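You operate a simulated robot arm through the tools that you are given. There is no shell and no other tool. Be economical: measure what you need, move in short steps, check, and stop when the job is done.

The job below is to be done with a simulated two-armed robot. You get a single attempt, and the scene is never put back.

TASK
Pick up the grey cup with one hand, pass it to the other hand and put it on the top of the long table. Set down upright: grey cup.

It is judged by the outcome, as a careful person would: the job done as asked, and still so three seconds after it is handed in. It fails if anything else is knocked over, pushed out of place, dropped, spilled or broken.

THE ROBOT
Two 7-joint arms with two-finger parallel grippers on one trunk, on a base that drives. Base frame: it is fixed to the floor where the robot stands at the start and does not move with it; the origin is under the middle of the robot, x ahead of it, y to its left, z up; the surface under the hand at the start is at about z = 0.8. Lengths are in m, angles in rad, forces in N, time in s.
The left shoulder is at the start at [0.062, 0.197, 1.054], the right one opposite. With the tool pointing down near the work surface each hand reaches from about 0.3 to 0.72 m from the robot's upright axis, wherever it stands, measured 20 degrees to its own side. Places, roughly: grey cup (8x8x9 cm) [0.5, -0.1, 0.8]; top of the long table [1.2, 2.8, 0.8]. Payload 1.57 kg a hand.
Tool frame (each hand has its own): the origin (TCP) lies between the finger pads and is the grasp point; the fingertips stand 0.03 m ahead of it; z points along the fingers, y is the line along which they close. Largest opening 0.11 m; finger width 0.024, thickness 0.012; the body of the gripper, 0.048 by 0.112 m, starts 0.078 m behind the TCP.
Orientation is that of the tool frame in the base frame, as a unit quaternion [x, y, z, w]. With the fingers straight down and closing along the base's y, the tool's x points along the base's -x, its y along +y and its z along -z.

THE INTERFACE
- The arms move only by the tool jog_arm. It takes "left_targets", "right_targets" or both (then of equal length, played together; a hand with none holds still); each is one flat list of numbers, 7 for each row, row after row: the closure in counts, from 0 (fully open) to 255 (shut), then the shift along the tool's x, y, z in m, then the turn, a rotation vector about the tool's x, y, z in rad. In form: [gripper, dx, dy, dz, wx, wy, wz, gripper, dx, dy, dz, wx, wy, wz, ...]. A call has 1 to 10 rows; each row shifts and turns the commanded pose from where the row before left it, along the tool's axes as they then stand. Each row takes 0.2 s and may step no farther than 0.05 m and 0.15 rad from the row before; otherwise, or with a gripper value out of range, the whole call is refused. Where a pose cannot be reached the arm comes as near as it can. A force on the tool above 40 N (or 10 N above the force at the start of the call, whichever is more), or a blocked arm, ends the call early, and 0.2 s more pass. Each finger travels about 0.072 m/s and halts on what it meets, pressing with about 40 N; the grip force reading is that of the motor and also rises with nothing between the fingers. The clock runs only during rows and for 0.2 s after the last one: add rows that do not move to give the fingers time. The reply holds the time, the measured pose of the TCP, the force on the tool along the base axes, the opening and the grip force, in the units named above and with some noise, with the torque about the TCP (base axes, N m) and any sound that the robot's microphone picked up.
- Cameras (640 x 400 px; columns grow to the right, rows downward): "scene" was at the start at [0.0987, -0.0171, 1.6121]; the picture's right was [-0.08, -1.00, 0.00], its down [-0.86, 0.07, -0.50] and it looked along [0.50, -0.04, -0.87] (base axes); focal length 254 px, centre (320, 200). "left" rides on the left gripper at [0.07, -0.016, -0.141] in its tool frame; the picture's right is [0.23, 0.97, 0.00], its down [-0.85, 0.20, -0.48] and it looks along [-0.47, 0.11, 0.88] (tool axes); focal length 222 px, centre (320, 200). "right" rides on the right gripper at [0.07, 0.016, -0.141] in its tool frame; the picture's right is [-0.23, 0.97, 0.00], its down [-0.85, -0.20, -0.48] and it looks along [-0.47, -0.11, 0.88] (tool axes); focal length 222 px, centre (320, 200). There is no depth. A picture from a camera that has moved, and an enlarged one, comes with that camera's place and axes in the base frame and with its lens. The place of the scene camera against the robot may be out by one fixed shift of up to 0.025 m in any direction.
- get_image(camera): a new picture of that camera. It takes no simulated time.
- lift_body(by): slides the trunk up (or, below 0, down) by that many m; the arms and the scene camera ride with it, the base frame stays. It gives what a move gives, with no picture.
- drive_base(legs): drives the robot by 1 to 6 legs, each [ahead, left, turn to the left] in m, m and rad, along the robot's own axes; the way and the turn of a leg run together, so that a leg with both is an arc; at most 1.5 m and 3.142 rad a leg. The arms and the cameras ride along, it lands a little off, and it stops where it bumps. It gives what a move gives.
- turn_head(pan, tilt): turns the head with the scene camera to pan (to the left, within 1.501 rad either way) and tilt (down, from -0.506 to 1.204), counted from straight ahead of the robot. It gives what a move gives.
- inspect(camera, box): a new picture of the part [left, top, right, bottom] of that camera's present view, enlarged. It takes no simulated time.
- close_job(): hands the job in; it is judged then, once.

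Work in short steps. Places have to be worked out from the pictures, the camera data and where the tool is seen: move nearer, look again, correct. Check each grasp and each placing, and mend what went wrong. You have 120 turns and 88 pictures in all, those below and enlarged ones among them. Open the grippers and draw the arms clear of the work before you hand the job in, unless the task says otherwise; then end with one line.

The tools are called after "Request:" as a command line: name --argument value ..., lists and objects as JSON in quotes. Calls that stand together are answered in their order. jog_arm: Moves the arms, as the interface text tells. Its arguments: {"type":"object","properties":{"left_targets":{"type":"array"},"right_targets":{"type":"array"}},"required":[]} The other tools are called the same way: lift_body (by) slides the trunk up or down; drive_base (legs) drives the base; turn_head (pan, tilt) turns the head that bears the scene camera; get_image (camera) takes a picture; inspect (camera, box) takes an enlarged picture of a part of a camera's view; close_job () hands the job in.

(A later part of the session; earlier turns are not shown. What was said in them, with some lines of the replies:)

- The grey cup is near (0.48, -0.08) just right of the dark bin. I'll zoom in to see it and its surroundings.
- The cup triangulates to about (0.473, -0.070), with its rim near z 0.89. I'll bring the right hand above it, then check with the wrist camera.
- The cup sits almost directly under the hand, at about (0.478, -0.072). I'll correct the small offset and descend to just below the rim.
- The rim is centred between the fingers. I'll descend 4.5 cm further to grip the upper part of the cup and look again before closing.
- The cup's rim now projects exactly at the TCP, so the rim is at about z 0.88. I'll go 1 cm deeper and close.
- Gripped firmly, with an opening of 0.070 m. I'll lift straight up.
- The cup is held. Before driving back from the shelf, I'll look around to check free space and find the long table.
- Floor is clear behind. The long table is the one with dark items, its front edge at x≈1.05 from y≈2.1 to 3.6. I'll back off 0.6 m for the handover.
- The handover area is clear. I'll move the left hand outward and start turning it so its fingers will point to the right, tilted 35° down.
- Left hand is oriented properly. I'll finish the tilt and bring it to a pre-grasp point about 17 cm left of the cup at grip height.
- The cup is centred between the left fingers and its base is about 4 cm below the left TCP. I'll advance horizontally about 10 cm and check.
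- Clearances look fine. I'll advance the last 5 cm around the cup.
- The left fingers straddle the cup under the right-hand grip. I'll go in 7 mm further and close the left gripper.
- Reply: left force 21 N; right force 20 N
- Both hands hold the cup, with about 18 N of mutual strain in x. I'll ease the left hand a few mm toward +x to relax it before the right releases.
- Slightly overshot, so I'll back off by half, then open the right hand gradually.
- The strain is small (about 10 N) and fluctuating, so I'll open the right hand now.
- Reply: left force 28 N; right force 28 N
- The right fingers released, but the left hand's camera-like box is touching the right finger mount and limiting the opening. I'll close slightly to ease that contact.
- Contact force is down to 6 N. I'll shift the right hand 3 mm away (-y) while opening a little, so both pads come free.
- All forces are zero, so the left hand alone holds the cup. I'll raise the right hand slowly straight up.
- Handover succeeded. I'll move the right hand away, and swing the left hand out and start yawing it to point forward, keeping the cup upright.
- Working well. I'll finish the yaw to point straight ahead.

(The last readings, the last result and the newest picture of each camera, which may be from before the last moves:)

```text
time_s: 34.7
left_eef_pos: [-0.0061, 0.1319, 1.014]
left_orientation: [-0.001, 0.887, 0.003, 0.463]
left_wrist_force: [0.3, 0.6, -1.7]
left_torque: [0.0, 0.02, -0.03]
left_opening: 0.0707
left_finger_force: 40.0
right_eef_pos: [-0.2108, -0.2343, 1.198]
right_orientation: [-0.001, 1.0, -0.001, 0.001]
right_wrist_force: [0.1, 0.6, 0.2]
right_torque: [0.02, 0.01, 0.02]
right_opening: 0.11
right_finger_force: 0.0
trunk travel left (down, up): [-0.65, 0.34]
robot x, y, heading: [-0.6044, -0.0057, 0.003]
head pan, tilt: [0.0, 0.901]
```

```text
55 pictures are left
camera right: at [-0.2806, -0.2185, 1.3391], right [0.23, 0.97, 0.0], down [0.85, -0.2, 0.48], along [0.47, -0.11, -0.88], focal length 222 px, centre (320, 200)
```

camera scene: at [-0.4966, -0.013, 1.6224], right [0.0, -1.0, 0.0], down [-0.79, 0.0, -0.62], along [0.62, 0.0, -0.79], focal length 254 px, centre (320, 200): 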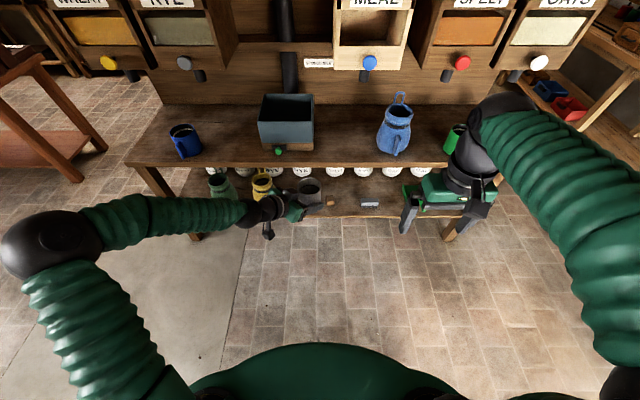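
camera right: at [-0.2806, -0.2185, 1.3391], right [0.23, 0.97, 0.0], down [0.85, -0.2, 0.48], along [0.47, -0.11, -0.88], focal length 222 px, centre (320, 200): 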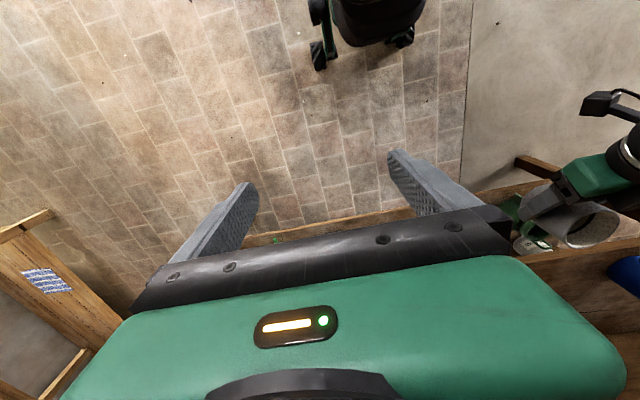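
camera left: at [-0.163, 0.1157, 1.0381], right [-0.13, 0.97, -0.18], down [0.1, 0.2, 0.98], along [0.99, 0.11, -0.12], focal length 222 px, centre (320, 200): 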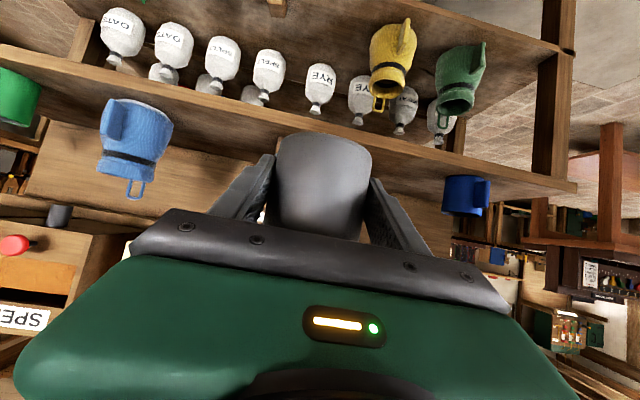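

The cup is secure and upright. The lane at x≈-0.6 looks clear, so I'll strafe left about 2.5 m towards the long table.

Request:
drive_base --legs '[[0, 1.3, 0], [0, 1.2, 0]]'

Request:
turn_head --pan 0.0 --tilt 0.5

Request:
get_image --camera "scene"

```text
time_s: 46.9
left_eef_pos: [0.0174, 2.6174, 1.014]
left_orientation: [0.008, 0.887, -0.001, 0.462]
left_wrist_force: [0.2, 0.5, -1.6]
left_torque: [-0.01, 0.02, 0.01]
left_opening: 0.0701
left_finger_force: 40.5
right_eef_pos: [-0.1907, 2.2535, 1.197]
right_orientation: [0.006, 1.0, 0.002, 0.001]
right_wrist_force: [0.0, -0.2, -1.0]
right_torque: [0.0, -0.01, -0.02]
right_opening: 0.1103
right_finger_force: 0.1
trunk travel left (down, up): [-0.65, 0.34]
robot x, y, heading: [-0.5822, 2.5004, -0.014]
head pan, tilt: [0.0, 0.901]
```

```text
time_s: 47.8
left_eef_pos: [0.0177, 2.6192, 1.0151]
left_orientation: [0.007, 0.886, -0.001, 0.463]
left_wrist_force: [0.1, 0.0, -1.9]
left_torque: [0.0, 0.01, 0.02]
left_opening: 0.0705
left_finger_force: 40.4
right_eef_pos: [-0.1927, 2.2565, 1.1979]
right_orientation: [0.007, 1.0, 0.0, 0.001]
right_wrist_force: [0.0, 0.3, -0.2]
right_torque: [0.01, -0.01, -0.03]
right_opening: 0.11
right_finger_force: 0.0
trunk travel left (down, up): [-0.65, 0.34]
robot x, y, heading: [-0.5795, 2.4981, -0.011]
head pan, tilt: [0.0, 0.499]
```

```text
54 pictures are left
camera scene: at [-0.4591, 2.4845, 1.6562], right [-0.01, -1.0, 0.0], down [-0.48, 0.01, -0.88], along [0.88, -0.01, -0.48], focal length 254 px, centre (320, 200)
```

scene: 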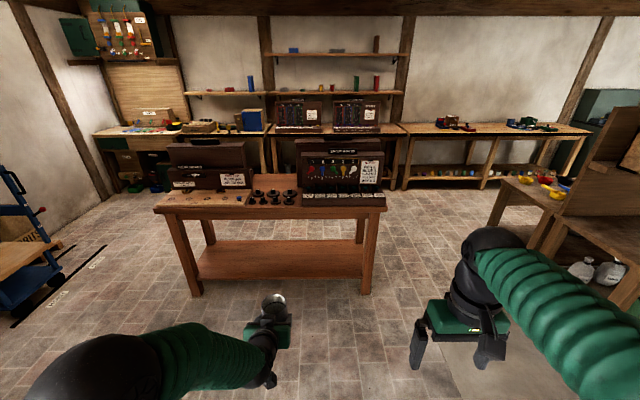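

The long table is ahead with displays on it. I'll zoom in to find a free place on its top.

Request:
inspect --camera "scene" --box '[145, 125, 395, 281]'

```text
2.56 times, centred on (270, 203) of scene
camera zoom: at [-0.4591, 2.4845, 1.6562], right [-0.01, -1.0, 0.0], down [-0.48, 0.01, -0.88], along [0.88, -0.01, -0.48], focal length 650 px, centre (448, 192)
```

zoom: 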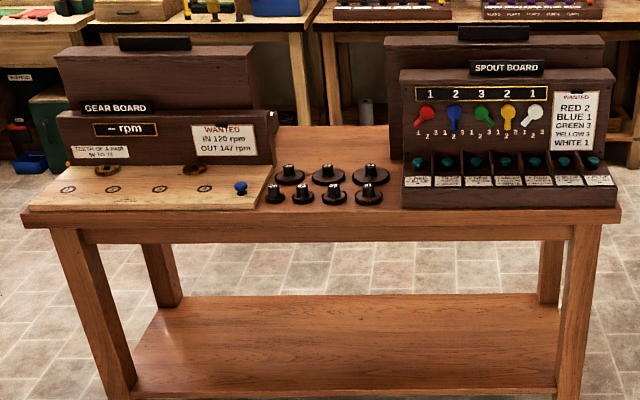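

The free spot is behind the black gears, between the two boards, roughly (1.35, 2.83). I'll align the left hand with y≈2.83 and drive nearer for a better look.

Request:
drive_base --legs '[[0, 0.2, 0.012], [0.65, 0, 0]]'

Request:
turn_head --pan 0.15 --tilt 0.65

Request:
get_image --camera "scene"

Request:
get_image --camera "left"

```text
time_s: 52.6
left_eef_pos: [0.6671, 2.8179, 1.0143]
left_orientation: [0.005, 0.886, 0.0, 0.463]
left_wrist_force: [-0.5, -0.2, -1.9]
left_torque: [0.01, 0.03, -0.02]
left_opening: 0.0701
left_finger_force: 39.9
right_eef_pos: [0.4595, 2.4546, 1.197]
right_orientation: [0.005, 1.0, -0.001, 0.001]
right_wrist_force: [-0.6, 0.3, 0.6]
right_torque: [0.01, 0.0, -0.01]
right_opening: 0.1098
right_finger_force: 0.0
trunk travel left (down, up): [-0.65, 0.34]
robot x, y, heading: [0.067, 2.6934, -0.007]
head pan, tilt: [0.0, 0.499]
```

```text
time_s: 53.3
left_eef_pos: [0.6682, 2.8188, 1.0149]
left_orientation: [0.005, 0.886, 0.0, 0.463]
left_wrist_force: [-0.1, -0.6, -1.4]
left_torque: [0.0, -0.03, 0.02]
left_opening: 0.07
left_finger_force: 40.4
right_eef_pos: [0.4601, 2.4548, 1.1974]
right_orientation: [0.004, 1.0, 0.0, 0.001]
right_wrist_force: [0.0, -0.8, -0.4]
right_torque: [0.02, -0.05, 0.05]
right_opening: 0.11
right_finger_force: 0.1
trunk travel left (down, up): [-0.65, 0.34]
robot x, y, heading: [0.0696, 2.6933, -0.01]
head pan, tilt: [0.15, 0.649]
```

```text
52 pictures are left
camera scene: at [0.1886, 2.6944, 1.643], right [0.14, -0.99, 0.0], down [-0.6, -0.08, -0.8], along [0.79, 0.11, -0.61], focal length 254 px, centre (320, 200)
```

scene: 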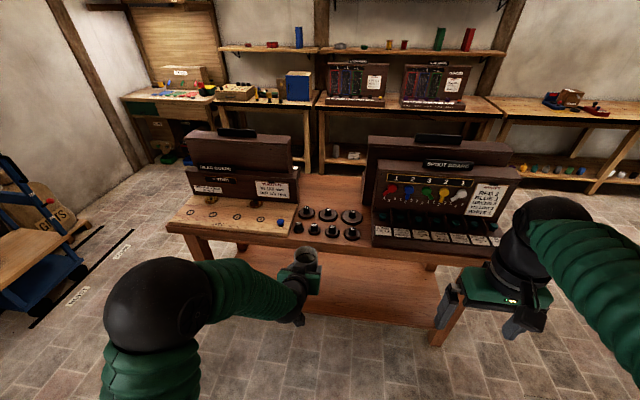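

```text
51 pictures are left
camera left: at [0.5117, 2.8039, 1.0387], right [-0.12, 0.98, -0.18], down [0.1, 0.19, 0.98], along [0.99, 0.1, -0.12], focal length 222 px, centre (320, 200)
```

left: 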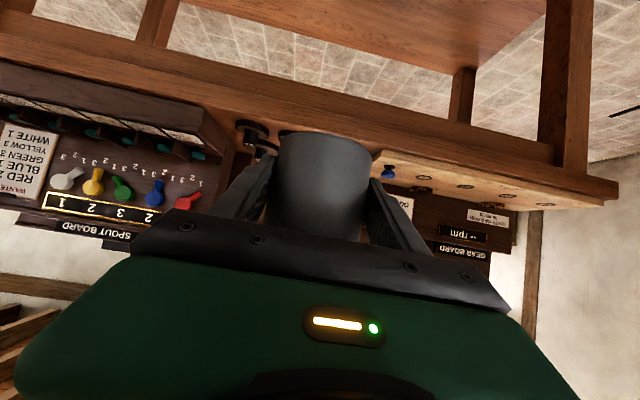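

Request:
inspect --camera "scene" --box '[230, 130, 450, 268]'

```text
2.90 times, centred on (340, 199) of scene
camera zoom: at [0.1886, 2.6944, 1.643], right [0.14, -0.99, 0.0], down [-0.6, -0.08, -0.8], along [0.79, 0.11, -0.61], focal length 736 px, centre (262, 203)
```

zoom: 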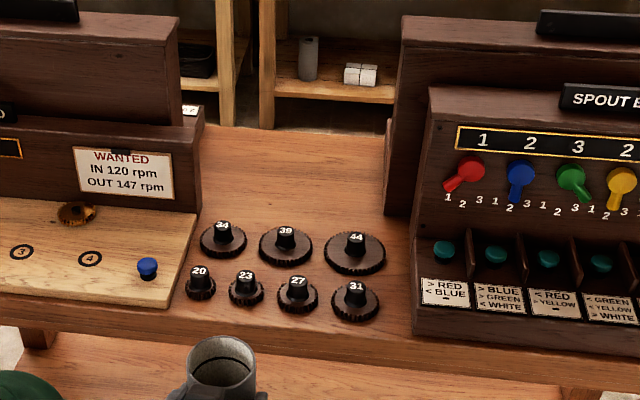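

The free area behind the gears spans x≈1.23–1.55 and y≈2.63–2.97; I'll aim for about (1.41, 2.80). First I'll raise and retract the right hand so it stays clear of the spout board.

Request:
jog_arm --right_targets '[0, 0.012, 0, -0.03, 0, 0, 0, 0, 0.012, 0, -0.03, 0, 0, 0, 0, 0.012, 0, -0.03, 0, 0, 0, 0, 0.012, 0, -0.03, 0, 0, 0]'

Request:
drive_base --legs '[[0.4, -0.01, 0.01]]'

Request:
turn_head --pan 0.1 --tilt 0.85

Request:
get_image --camera "scene"

Request:
get_image --camera "left"

```text
time_s: 54.3
left_eef_pos: [0.6677, 2.8194, 1.0153]
left_orientation: [0.005, 0.886, 0.001, 0.463]
left_wrist_force: [0.1, 1.0, -3.0]
left_torque: [0.01, 0.01, -0.01]
left_opening: 0.0703
left_finger_force: 39.7
right_eef_pos: [0.4107, 2.4557, 1.3181]
right_orientation: [0.005, 1.0, 0.0, 0.002]
right_wrist_force: [-0.8, -0.2, -0.1]
right_torque: [-0.02, -0.01, 0.0]
right_opening: 0.1102
right_finger_force: 0.1
trunk travel left (down, up): [-0.65, 0.34]
robot x, y, heading: [0.0689, 2.694, -0.01]
head pan, tilt: [0.15, 0.649]
```

```text
time_s: 56.8
left_eef_pos: [1.0697, 2.8106, 1.0159]
left_orientation: [0.001, 0.886, 0.002, 0.464]
left_wrist_force: [0.2, 1.0, -2.1]
left_torque: [-0.01, 0.02, -0.02]
left_opening: 0.0702
left_finger_force: 40.1
right_eef_pos: [0.8162, 2.4462, 1.3172]
right_orientation: [0.001, 1.0, 0.0, 0.002]
right_wrist_force: [0.0, -0.2, -0.6]
right_torque: [0.0, 0.01, -0.01]
right_opening: 0.1099
right_finger_force: 0.0
trunk travel left (down, up): [-0.65, 0.34]
robot x, y, heading: [0.4736, 2.6874, -0.003]
head pan, tilt: [0.15, 0.649]
```

```text
time_s: 57.6
left_eef_pos: [1.0701, 2.8107, 1.0152]
left_orientation: [0.001, 0.886, 0.002, 0.463]
left_wrist_force: [0.0, -0.2, -2.6]
left_torque: [-0.01, 0.02, 0.01]
left_opening: 0.0703
left_finger_force: 40.0
right_eef_pos: [0.8172, 2.4464, 1.316]
right_orientation: [0.001, 1.0, -0.001, 0.0]
right_wrist_force: [0.3, -0.1, 0.5]
right_torque: [0.0, 0.02, -0.02]
right_opening: 0.1099
right_finger_force: 0.1
trunk travel left (down, up): [-0.65, 0.34]
robot x, y, heading: [0.472, 2.6818, -0.002]
head pan, tilt: [0.099, 0.85]
```

```text
49 pictures are left
camera scene: at [0.5838, 2.6784, 1.6264], right [0.1, -1.0, 0.0], down [-0.75, -0.07, -0.66], along [0.66, 0.07, -0.75], focal length 254 px, centre (320, 200)
```

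scene: 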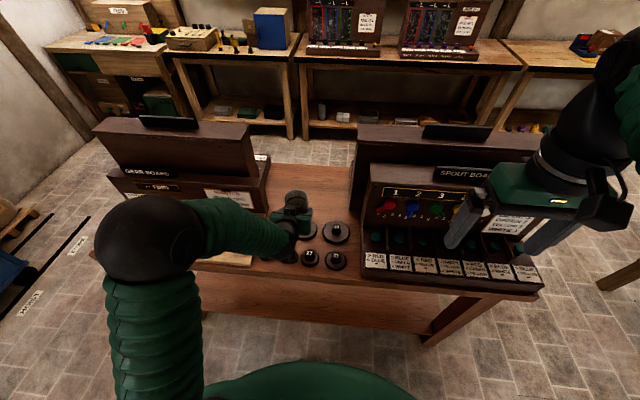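

```text
48 pictures are left
camera left: at [0.9139, 2.7956, 1.0389], right [-0.13, 0.97, -0.18], down [0.1, 0.19, 0.98], along [0.99, 0.11, -0.12], focal length 222 px, centre (320, 200)
```

left: 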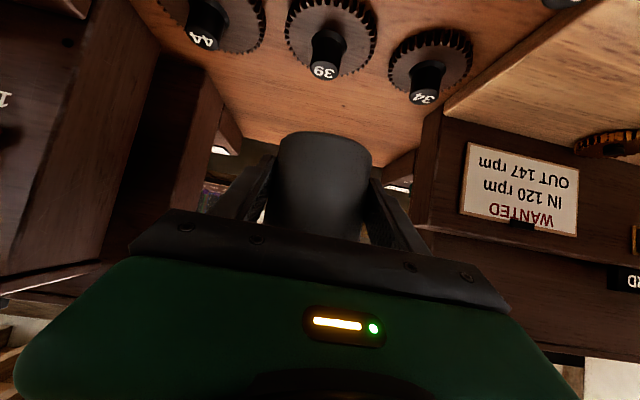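

The hand is well centred in the corridor between the boards (y≈2.62–3.0). I'll drive 0.10 m closer, then extend the arm over the gears.

Request:
drive_base --legs '[[0.1, 0, 0]]'

Request:
jog_arm --left_targets '[255, -0.0172, 0, 0.0246, 0, 0, 0, 255, -0.0172, 0, 0.0246, 0, 0, 0, 255, -0.0172, 0, 0.0246, 0, 0, 0, 255, -0.0172, 0, 0.0246, 0, 0, 0, 255, -0.0172, 0, 0.0246, 0, 0, 0, 255, -0.0172, 0, 0.0246, 0, 0, 0, 255, -0.0172, 0, 0.0246, 0, 0, 0, 255, 0, 0, 0, 0, 0, 0]'

Request:
get_image --camera "scene"

Request:
get_image --camera "left"

```text
time_s: 58.7
left_eef_pos: [1.1679, 2.8114, 1.0172]
left_orientation: [0.001, 0.886, 0.002, 0.464]
left_wrist_force: [0.5, -0.2, -1.8]
left_torque: [-0.03, 0.01, 0.01]
left_opening: 0.0704
left_finger_force: 40.6
right_eef_pos: [0.9148, 2.4455, 1.319]
right_orientation: [-0.001, 1.0, 0.0, 0.002]
right_wrist_force: [-0.7, 0.0, 0.5]
right_torque: [0.04, -0.01, 0.0]
right_opening: 0.11
right_finger_force: 0.0
trunk travel left (down, up): [-0.65, 0.34]
robot x, y, heading: [0.5738, 2.6806, 0.002]
head pan, tilt: [0.099, 0.85]
```

```text
time_s: 60.5
left_eef_pos: [1.3796, 2.8112, 1.0166]
left_orientation: [0.001, 0.886, 0.002, 0.463]
left_wrist_force: [1.4, -0.1, -2.2]
left_torque: [0.01, 0.04, 0.02]
left_opening: 0.07
left_finger_force: 40.3
right_eef_pos: [0.916, 2.4456, 1.3178]
right_orientation: [0.0, 1.0, 0.0, 0.001]
right_wrist_force: [-0.8, 0.2, -0.3]
right_torque: [0.02, -0.02, 0.0]
right_opening: 0.1101
right_finger_force: 0.0
trunk travel left (down, up): [-0.65, 0.34]
robot x, y, heading: [0.572, 2.6816, 0.001]
head pan, tilt: [0.099, 0.85]
```

```text
47 pictures are left
camera scene: at [0.6832, 2.6778, 1.6264], right [0.1, -1.0, 0.0], down [-0.75, -0.07, -0.66], along [0.66, 0.07, -0.75], focal length 254 px, centre (320, 200)
```

scene: 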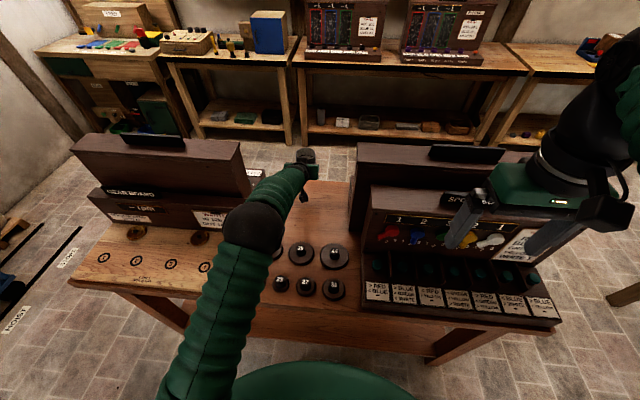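

```text
46 pictures are left
camera left: at [1.223, 2.7958, 1.0398], right [-0.13, 0.97, -0.18], down [0.09, 0.19, 0.98], along [0.99, 0.11, -0.12], focal length 222 px, centre (320, 200)
```

left: 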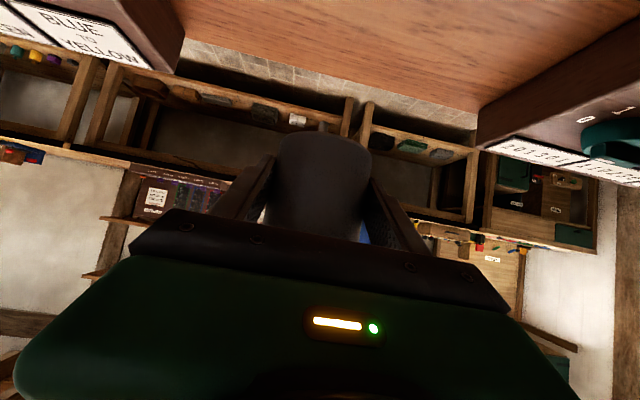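

The spot is free: gears are behind and the far edge is at x≈1.56. I'll move 3 cm more forward so the hand's camera clears the gears, and lower by about 12 cm.

Request:
jog_arm --left_targets '[255, -0.0172, 0, 0.0246, 0, 0, 0, 255, 0.0238, 0, 0.0166, 0, 0, 0, 255, 0.0238, 0, 0.0166, 0, 0, 0, 255, 0.0238, 0, 0.0166, 0, 0, 0, 255, 0.0238, 0, 0.0166, 0, 0, 0, 255, 0, 0, 0, 0, 0, 0]'

Request:
get_image --camera "left"

Request:
inspect --camera "scene" --box '[200, 130, 400, 255]'

```text
time_s: 61.9
left_eef_pos: [1.4112, 2.8113, 0.9008]
left_orientation: [0.001, 0.886, 0.002, 0.463]
left_wrist_force: [-0.5, 0.2, -1.9]
left_torque: [0.01, 0.02, -0.01]
left_opening: 0.0699
left_finger_force: 40.2
right_eef_pos: [0.9168, 2.4457, 1.3169]
right_orientation: [0.0, 1.0, 0.0, 0.002]
right_wrist_force: [-0.1, 0.4, 0.1]
right_torque: [-0.01, 0.01, -0.02]
right_opening: 0.1098
right_finger_force: 0.0
trunk travel left (down, up): [-0.65, 0.34]
robot x, y, heading: [0.5733, 2.6823, 0.001]
head pan, tilt: [0.099, 0.85]
```

```text
45 pictures are left
camera left: at [1.2544, 2.7959, 0.9239], right [-0.13, 0.97, -0.18], down [0.09, 0.2, 0.98], along [0.99, 0.11, -0.12], focal length 222 px, centre (320, 200)
```

left: 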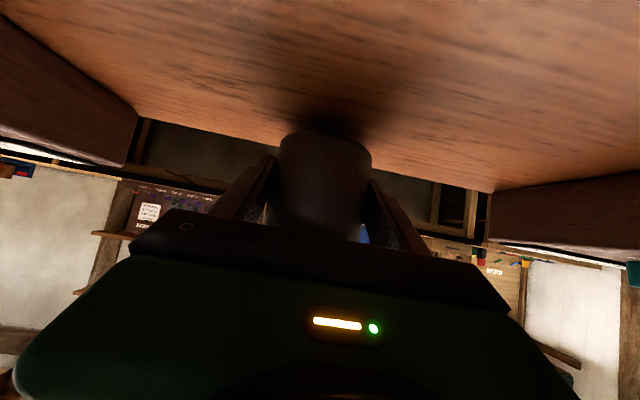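

```text
3.20 times, centred on (300, 192) of scene
camera zoom: at [0.6836, 2.6779, 1.6264], right [0.1, -1.0, 0.0], down [-0.75, -0.07, -0.66], along [0.66, 0.07, -0.75], focal length 812 px, centre (384, 224)
```

zoom: 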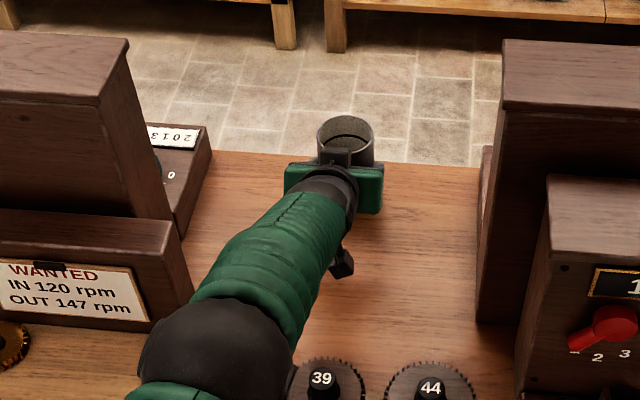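

Clear all round. I'll lower 5 cm, then continue in small steps until contact.

Request:
jog_arm --left_targets '[255, 0.0205, 0, 0.0143, 0, 0, 0, 255, 0.0205, 0, 0.0143, 0, 0, 0, 255, 0, 0, 0, 0, 0, 0]'

Request:
get_image --camera "left"

```text
time_s: 62.5
left_eef_pos: [1.4194, 2.8112, 0.881]
left_orientation: [0.0, 0.875, 0.001, 0.484]
left_wrist_force: [-7.1, 0.7, 20.8]
left_torque: [-0.05, 0.67, -0.04]
left_opening: 0.0698
left_finger_force: 39.8
right_eef_pos: [0.9151, 2.4448, 1.3183]
right_orientation: [0.0, 1.0, 0.001, 0.003]
right_wrist_force: [0.7, -1.0, -0.1]
right_torque: [0.01, 0.04, -0.03]
right_opening: 0.1098
right_finger_force: 0.0
trunk travel left (down, up): [-0.65, 0.34]
robot x, y, heading: [0.5724, 2.6829, -0.003]
head pan, tilt: [0.099, 0.85]
stopped in row 2 (left hand): the force on the tool passed its limit at 46 N (the readings are from after the stop); the commanded pose is now the measured one
```

```text
43 pictures are left
camera left: at [1.2617, 2.7956, 0.897], right [-0.12, 0.97, -0.19], down [0.05, 0.2, 0.98], along [0.99, 0.11, -0.07], focal length 222 px, centre (320, 200)
```

left: 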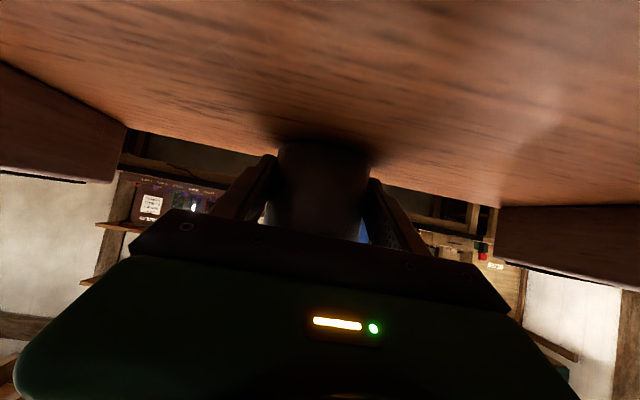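

Contact came earlier than expected: this table top is about z 0.84. I'll lift 8 mm, undo the 2.7° pitch that the contact pushed in, and check.

Request:
jog_arm --left_targets '[255, -0.0068, 0, -0.0042, 0, 0, 0, 255, 0, 0, 0, 0, 0.047, 0, 255, 0, 0, 0, 0, 0, 0]'

Request:
inspect --camera "left" --box '[200, 80, 450, 236]'

```text
time_s: 63.3
left_eef_pos: [1.4182, 2.8118, 0.8829]
left_orientation: [0.001, 0.889, 0.001, 0.458]
left_wrist_force: [4.0, -0.9, 8.8]
left_torque: [-0.03, -0.54, -0.02]
left_opening: 0.0693
left_finger_force: 40.2
right_eef_pos: [0.9148, 2.4459, 1.3174]
right_orientation: [0.0, 1.0, 0.0, 0.001]
right_wrist_force: [-0.2, -0.2, -0.1]
right_torque: [0.03, -0.01, 0.01]
right_opening: 0.1097
right_finger_force: 0.1
trunk travel left (down, up): [-0.65, 0.34]
robot x, y, heading: [0.5745, 2.6822, 0.004]
head pan, tilt: [0.099, 0.85]
```

```text
2.56 times, centred on (325, 158) of left
camera zoom: at [1.2625, 2.7959, 0.9083], right [-0.13, 0.97, -0.18], down [0.11, 0.2, 0.97], along [0.99, 0.11, -0.13], focal length 569 px, centre (307, 308)
```

zoom: 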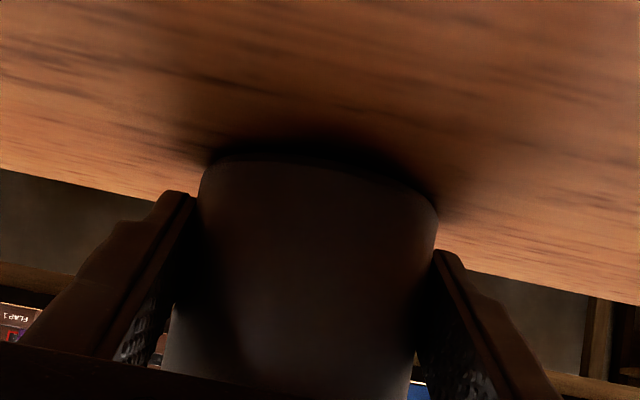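

The base is against the table with about 9 N. I'll rise 3 mm more to see where contact ends.

Request:
jog_arm --left_targets '[255, -0.0025, 0, -0.0017, 0, 0, 0, 255, 0, 0, 0, 0, 0, 0]'

Request:
inspect --camera "scene" --box '[250, 130, 380, 211]'

```text
time_s: 63.9
left_eef_pos: [1.4174, 2.8124, 0.8822]
left_orientation: [0.0, 0.89, 0.001, 0.456]
left_wrist_force: [0.5, -0.6, 2.5]
left_torque: [-0.02, -0.15, 0.0]
left_opening: 0.0693
left_finger_force: 39.7
right_eef_pos: [0.9164, 2.4456, 1.3176]
right_orientation: [0.0, 1.0, 0.0, 0.001]
right_wrist_force: [-1.2, 0.2, -0.5]
right_torque: [0.01, 0.02, 0.02]
right_opening: 0.1099
right_finger_force: 0.0
trunk travel left (down, up): [-0.65, 0.34]
robot x, y, heading: [0.57, 2.6844, -0.008]
head pan, tilt: [0.099, 0.85]
```

```text
4.92 times, centred on (315, 170) of scene
camera zoom: at [0.6839, 2.6776, 1.6263], right [0.1, -1.0, 0.0], down [-0.75, -0.07, -0.66], along [0.66, 0.07, -0.75], focal length 1250 px, centre (345, 345)
```

zoom: 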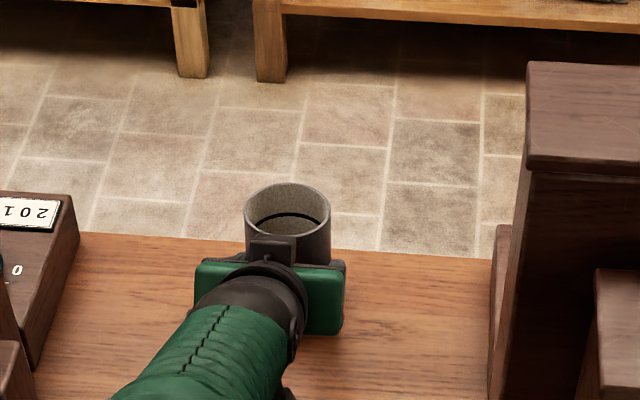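

Contact is now only about 2–4 N. With the table at z≈0.84 the far edge is at x≈1.49, so I'd like more margin: I'll lift 2 cm and pull back 3.5 cm.

Request:
jog_arm --left_targets '[255, -0.0162, 0, -0.0117, 0, 0, 0, 255, 0.0205, 0, -0.0284, 0, 0, 0, 255, 0, 0, 0, 0, 0, 0]'

Request:
get_image --camera "left"

Request:
inspect --camera "scene" --box '[250, 130, 380, 211]'

```text
time_s: 64.7
left_eef_pos: [1.3852, 2.8124, 0.9036]
left_orientation: [0.001, 0.889, 0.001, 0.457]
left_wrist_force: [0.8, 0.5, -1.9]
left_torque: [-0.02, 0.02, -0.01]
left_opening: 0.0694
left_finger_force: 40.2
right_eef_pos: [0.9178, 2.4456, 1.3164]
right_orientation: [0.0, 1.0, 0.001, 0.001]
right_wrist_force: [-0.1, 0.4, -0.2]
right_torque: [0.03, 0.01, 0.02]
right_opening: 0.1101
right_finger_force: 0.1
trunk travel left (down, up): [-0.65, 0.34]
robot x, y, heading: [0.5735, 2.6824, -0.007]
head pan, tilt: [0.099, 0.85]
```

```text
40 pictures are left
camera left: at [1.2281, 2.7958, 0.9295], right [-0.13, 0.97, -0.18], down [0.11, 0.2, 0.97], along [0.99, 0.11, -0.13], focal length 222 px, centre (320, 200)
```

left: 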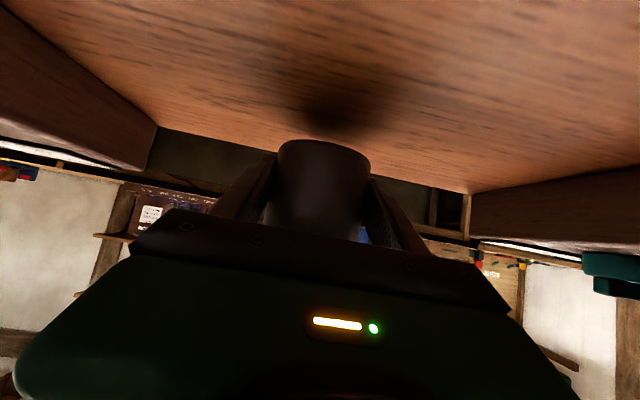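

```text
4.92 times, centred on (315, 170) of scene
camera zoom: at [0.6856, 2.6778, 1.6262], right [0.1, -1.0, 0.0], down [-0.75, -0.07, -0.66], along [0.65, 0.07, -0.75], focal length 1250 px, centre (345, 345)
```

zoom: 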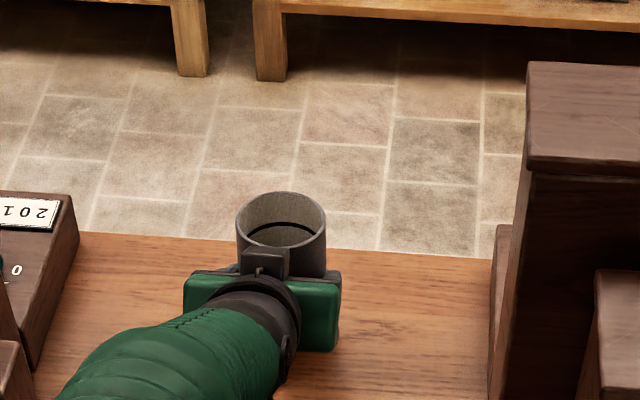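

Cup is held about level with good margin now. I'll lower gently again to contact.

Request:
jog_arm --left_targets '[255, 0.0073, 0, 0.0053, 0, 0, 0, 255, 0.0049, 0, 0.0035, 0, 0, 0, 255, 0.0024, 0, 0.0018, 0, 0, 0, 255, 0, 0, 0, 0, 0, 0]'

Request:
inspect --camera "left" --box '[200, 80, 450, 236]'

```text
time_s: 65.7
left_eef_pos: [1.383, 2.8121, 0.8864]
left_orientation: [0.0, 0.889, 0.001, 0.457]
left_wrist_force: [-0.9, -0.4, -2.6]
left_torque: [0.0, 0.04, -0.02]
left_opening: 0.0694
left_finger_force: 40.3
right_eef_pos: [0.9164, 2.446, 1.317]
right_orientation: [-0.001, 1.0, 0.0, 0.001]
right_wrist_force: [-1.1, -0.4, 0.6]
right_torque: [-0.02, 0.02, 0.0]
right_opening: 0.11
right_finger_force: 0.1
trunk travel left (down, up): [-0.65, 0.34]
robot x, y, heading: [0.5695, 2.6788, -0.001]
head pan, tilt: [0.099, 0.85]
```

```text
2.56 times, centred on (325, 158) of left
camera zoom: at [1.2276, 2.796, 0.912], right [-0.13, 0.97, -0.18], down [0.11, 0.2, 0.97], along [0.99, 0.11, -0.13], focal length 569 px, centre (307, 308)
```

zoom: 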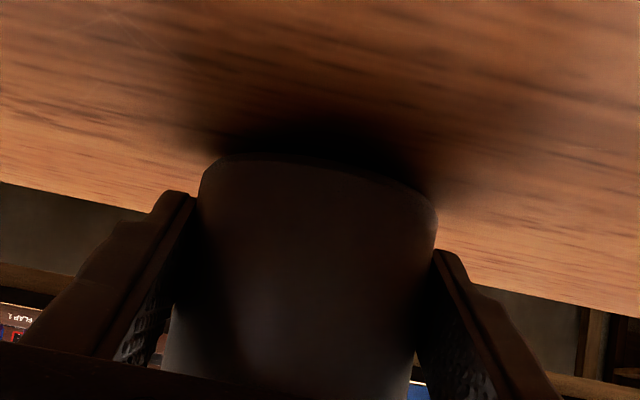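

Not yet touching; the gap is a few mm. I'll step down 2 mm at a time.

Request:
jog_arm --left_targets '[255, 0.0016, 0, 0.0012, 0, 0, 0, 255, 0.0016, 0, 0.0012, 0, 0, 0, 255, 0, 0, 0, 0, 0, 0]'

```text
time_s: 66.5
left_eef_pos: [1.3832, 2.8122, 0.8829]
left_orientation: [0.0, 0.889, 0.002, 0.458]
left_wrist_force: [-0.9, -0.2, 0.8]
left_torque: [-0.02, -0.11, -0.02]
left_opening: 0.0692
left_finger_force: 39.7
right_eef_pos: [0.9156, 2.4453, 1.3171]
right_orientation: [0.0, 1.0, 0.0, 0.002]
right_wrist_force: [0.0, 0.5, -0.2]
right_torque: [0.0, 0.0, 0.0]
right_opening: 0.1099
right_finger_force: 0.1
trunk travel left (down, up): [-0.65, 0.34]
robot x, y, heading: [0.5715, 2.6792, 0.003]
head pan, tilt: [0.099, 0.85]
```

Light contact, but the torque shows it is on the far edge, so the cup leans slightly forward. I'll pitch back in small steps and watch the force.

Request:
jog_arm --left_targets '[255, 0, 0, 0, 0, -0.02, 0, 255, 0, 0, 0, 0, 0, 0]'

Request:
jog_arm --left_targets '[255, 0.0008, 0, 0.0006, 0, -0.02, 0, 255, 0, 0, 0, 0, 0, 0]'

Request:
inspect --camera "left" --box '[200, 80, 450, 236]'

```text
time_s: 67.1
left_eef_pos: [1.3835, 2.8107, 0.8814]
left_orientation: [0.0, 0.884, 0.002, 0.467]
left_wrist_force: [-0.7, -0.3, 0.9]
left_torque: [-0.04, -0.1, -0.01]
left_opening: 0.0696
left_finger_force: 39.7
right_eef_pos: [0.9159, 2.4461, 1.3172]
right_orientation: [0.0, 1.0, 0.0, 0.001]
right_wrist_force: [-0.3, 0.0, -0.1]
right_torque: [-0.01, 0.03, 0.02]
right_opening: 0.1102
right_finger_force: 0.0
trunk travel left (down, up): [-0.65, 0.34]
robot x, y, heading: [0.5677, 2.6797, 0.002]
head pan, tilt: [0.099, 0.85]
```

```text
time_s: 67.7
left_eef_pos: [1.3837, 2.8122, 0.8807]
left_orientation: [0.0, 0.88, 0.002, 0.475]
left_wrist_force: [0.1, 0.9, 1.5]
left_torque: [-0.05, -0.12, 0.02]
left_opening: 0.0692
left_finger_force: 39.3
right_eef_pos: [0.9164, 2.446, 1.3169]
right_orientation: [0.0, 1.0, 0.0, 0.002]
right_wrist_force: [0.8, -0.2, -0.2]
right_torque: [0.04, 0.03, 0.01]
right_opening: 0.11
right_finger_force: 0.1
trunk travel left (down, up): [-0.65, 0.34]
robot x, y, heading: [0.5749, 2.6815, -0.001]
head pan, tilt: [0.099, 0.85]
```

```text
2.56 times, centred on (325, 158) of left
camera zoom: at [1.2268, 2.7963, 0.9006], right [-0.13, 0.97, -0.19], down [0.07, 0.2, 0.98], along [0.99, 0.11, -0.09], focal length 569 px, centre (307, 308)
```

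zoom: 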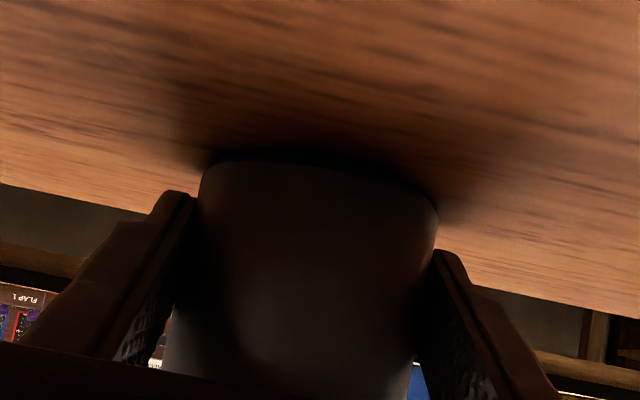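

Nearly flush now. One more small pitch-back and a 1 mm press to seat the base.

Request:
jog_arm --left_targets '[255, 0.0008, 0, 0.0006, 0, -0.02, 0, 255, 0.0006, 0, 0.0005, 0, 0, 0, 255, 0, 0, 0, 0, 0, 0]'

```text
time_s: 68.5
left_eef_pos: [1.3849, 2.8113, 0.8807]
left_orientation: [0.001, 0.875, 0.001, 0.484]
left_wrist_force: [-0.6, 0.0, 4.4]
left_torque: [-0.14, 0.16, -0.05]
left_opening: 0.0694
left_finger_force: 40.0
right_eef_pos: [0.9163, 2.4456, 1.3174]
right_orientation: [0.0, 1.0, 0.0, 0.001]
right_wrist_force: [0.4, -1.3, -0.8]
right_torque: [0.0, 0.01, 0.02]
right_opening: 0.1102
right_finger_force: 0.0
trunk travel left (down, up): [-0.65, 0.34]
robot x, y, heading: [0.5701, 2.6808, -0.001]
head pan, tilt: [0.099, 0.85]
```

The torque has flipped sign, so the base is essentially level on the table. I'll open the left gripper slowly.

Request:
jog_arm --left_targets '[90, 0, 0, 0, 0, 0, 0, 80, 0, 0, 0, 0, 0, 0, 60, 0, 0, 0, 0, 0, 0, 30, 0, 0, 0, 0, 0, 0, 0, 0, 0, 0, 0, 0, 0, 0, 0, 0, 0, 0, 0, 0]'

Request:
get_image --camera "left"

Request:
inspect --camera "scene" --box '[250, 130, 380, 211]'

```text
time_s: 69.9
left_eef_pos: [1.3843, 2.8121, 0.8795]
left_orientation: [0.0, 0.875, 0.002, 0.484]
left_wrist_force: [0.1, 0.1, -0.4]
left_torque: [0.02, -0.01, -0.03]
left_opening: 0.11
left_finger_force: 0.1
right_eef_pos: [0.9174, 2.4455, 1.3174]
right_orientation: [0.0, 1.0, 0.0, 0.002]
right_wrist_force: [-0.5, 0.4, -0.4]
right_torque: [0.0, -0.04, 0.04]
right_opening: 0.1099
right_finger_force: 0.0
trunk travel left (down, up): [-0.65, 0.34]
robot x, y, heading: [0.5718, 2.6845, -0.001]
head pan, tilt: [0.099, 0.85]
```

```text
36 pictures are left
camera left: at [1.227, 2.7963, 0.8957], right [-0.12, 0.97, -0.19], down [0.05, 0.2, 0.98], along [0.99, 0.11, -0.07], focal length 222 px, centre (320, 200)
```

left: 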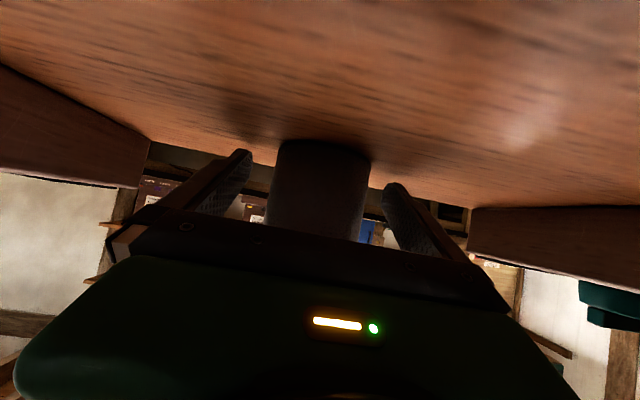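

```text
4.92 times, centred on (315, 170) of scene
camera zoom: at [0.6843, 2.6779, 1.6263], right [0.1, -1.0, 0.0], down [-0.75, -0.07, -0.66], along [0.66, 0.07, -0.75], focal length 1250 px, centre (345, 345)
```

zoom: 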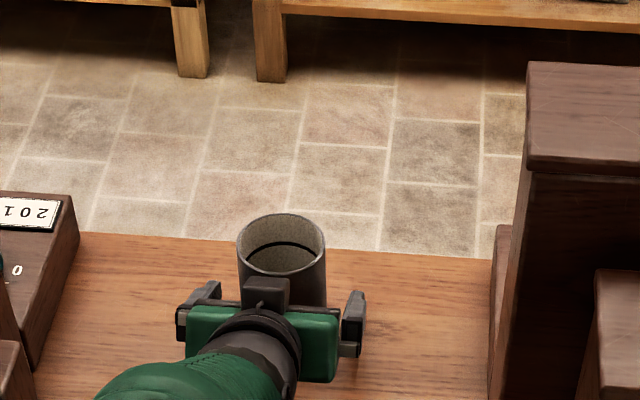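

The cup stands free. I'll withdraw the left hand backwards and upwards, clear of the gears.

Request:
jog_arm --left_targets '[0, -0.0106, 0, -0.0302, 0, 0, 0, 0, -0.0106, 0, -0.0302, 0, 0, 0, 0, -0.0106, 0, -0.0302, 0, 0, 0, 0, -0.0106, 0, -0.0302, 0, 0, 0, 0, -0.0106, 0, -0.0302, 0, 0, 0, 0, -0.0106, 0, -0.0302, 0, 0, 0, 0, -0.0106, 0, -0.0302, 0, 0, 0, 0, 0.0106, 0, -0.0169, 0, 0, 0, 0, 0.0106, 0, -0.0169, 0, 0, 0]'

Request:
get_image --camera "scene"

Request:
get_image --camera "left"

```text
time_s: 71.9
left_eef_pos: [1.2026, 2.8121, 1.0536]
left_orientation: [0.0, 0.875, 0.002, 0.484]
left_wrist_force: [-0.2, 0.0, 0.0]
left_torque: [0.0, 0.0, 0.0]
left_opening: 0.1098
left_finger_force: 0.1
right_eef_pos: [0.916, 2.4455, 1.3182]
right_orientation: [0.0, 1.0, 0.0, 0.001]
right_wrist_force: [0.7, -0.3, 0.2]
right_torque: [0.01, 0.0, -0.01]
right_opening: 0.1101
right_finger_force: 0.0
trunk travel left (down, up): [-0.65, 0.34]
robot x, y, heading: [0.5738, 2.6867, 0.002]
head pan, tilt: [0.099, 0.85]
```

```text
34 pictures are left
camera scene: at [0.6824, 2.678, 1.6265], right [0.1, -1.0, 0.0], down [-0.75, -0.07, -0.66], along [0.66, 0.07, -0.75], focal length 254 px, centre (320, 200)
```

scene: 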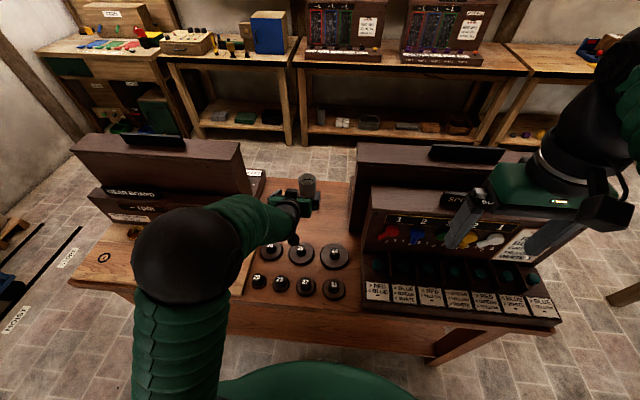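

```text
33 pictures are left
camera left: at [1.0457, 2.7956, 1.0707], right [-0.12, 0.97, -0.19], down [0.05, 0.2, 0.98], along [0.99, 0.11, -0.07], focal length 222 px, centre (320, 200)
```

left: 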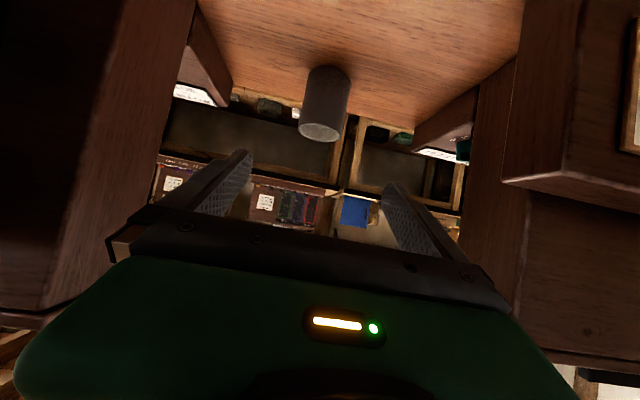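

The cup stands upright on the table. I'll back the robot off straight to clear the arms and check once more.

Request:
drive_base --legs '[[-0.5, 0, 0]]'

Request:
inspect --camera "scene" --box '[160, 60, 480, 260]'

```text
time_s: 74.8
left_eef_pos: [0.7079, 2.8115, 1.0532]
left_orientation: [-0.001, 0.876, 0.002, 0.482]
left_wrist_force: [0.7, 0.1, -1.4]
left_torque: [-0.02, -0.05, -0.02]
left_opening: 0.1098
left_finger_force: 0.1
right_eef_pos: [0.4211, 2.4463, 1.317]
right_orientation: [-0.001, 1.0, 0.0, 0.001]
right_wrist_force: [0.2, 0.5, -0.1]
right_torque: [0.01, -0.01, 0.01]
right_opening: 0.1099
right_finger_force: 0.0
trunk travel left (down, up): [-0.65, 0.34]
robot x, y, heading: [0.076, 2.6824, 0.003]
head pan, tilt: [0.099, 0.85]
```

```text
2.00 times, centred on (320, 160) of scene
camera zoom: at [0.1879, 2.6776, 1.6263], right [0.1, -0.99, 0.0], down [-0.75, -0.07, -0.66], along [0.65, 0.07, -0.75], focal length 508 px, centre (320, 280)
```

zoom: 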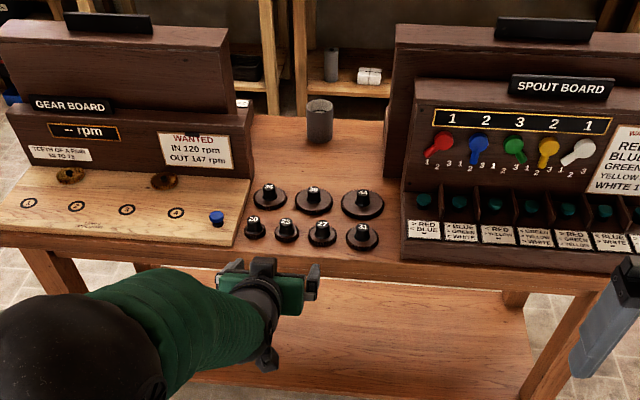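

The cup is upright on the long table, everything else on it is where it was, and both grippers are open and clear. I'm handing the job in.

Request:
close_job

```text
The job is handed in.
```

The grey cup was picked up with the right hand, passed to the left, and is standing upright on the long table; nothing else was disturbed.
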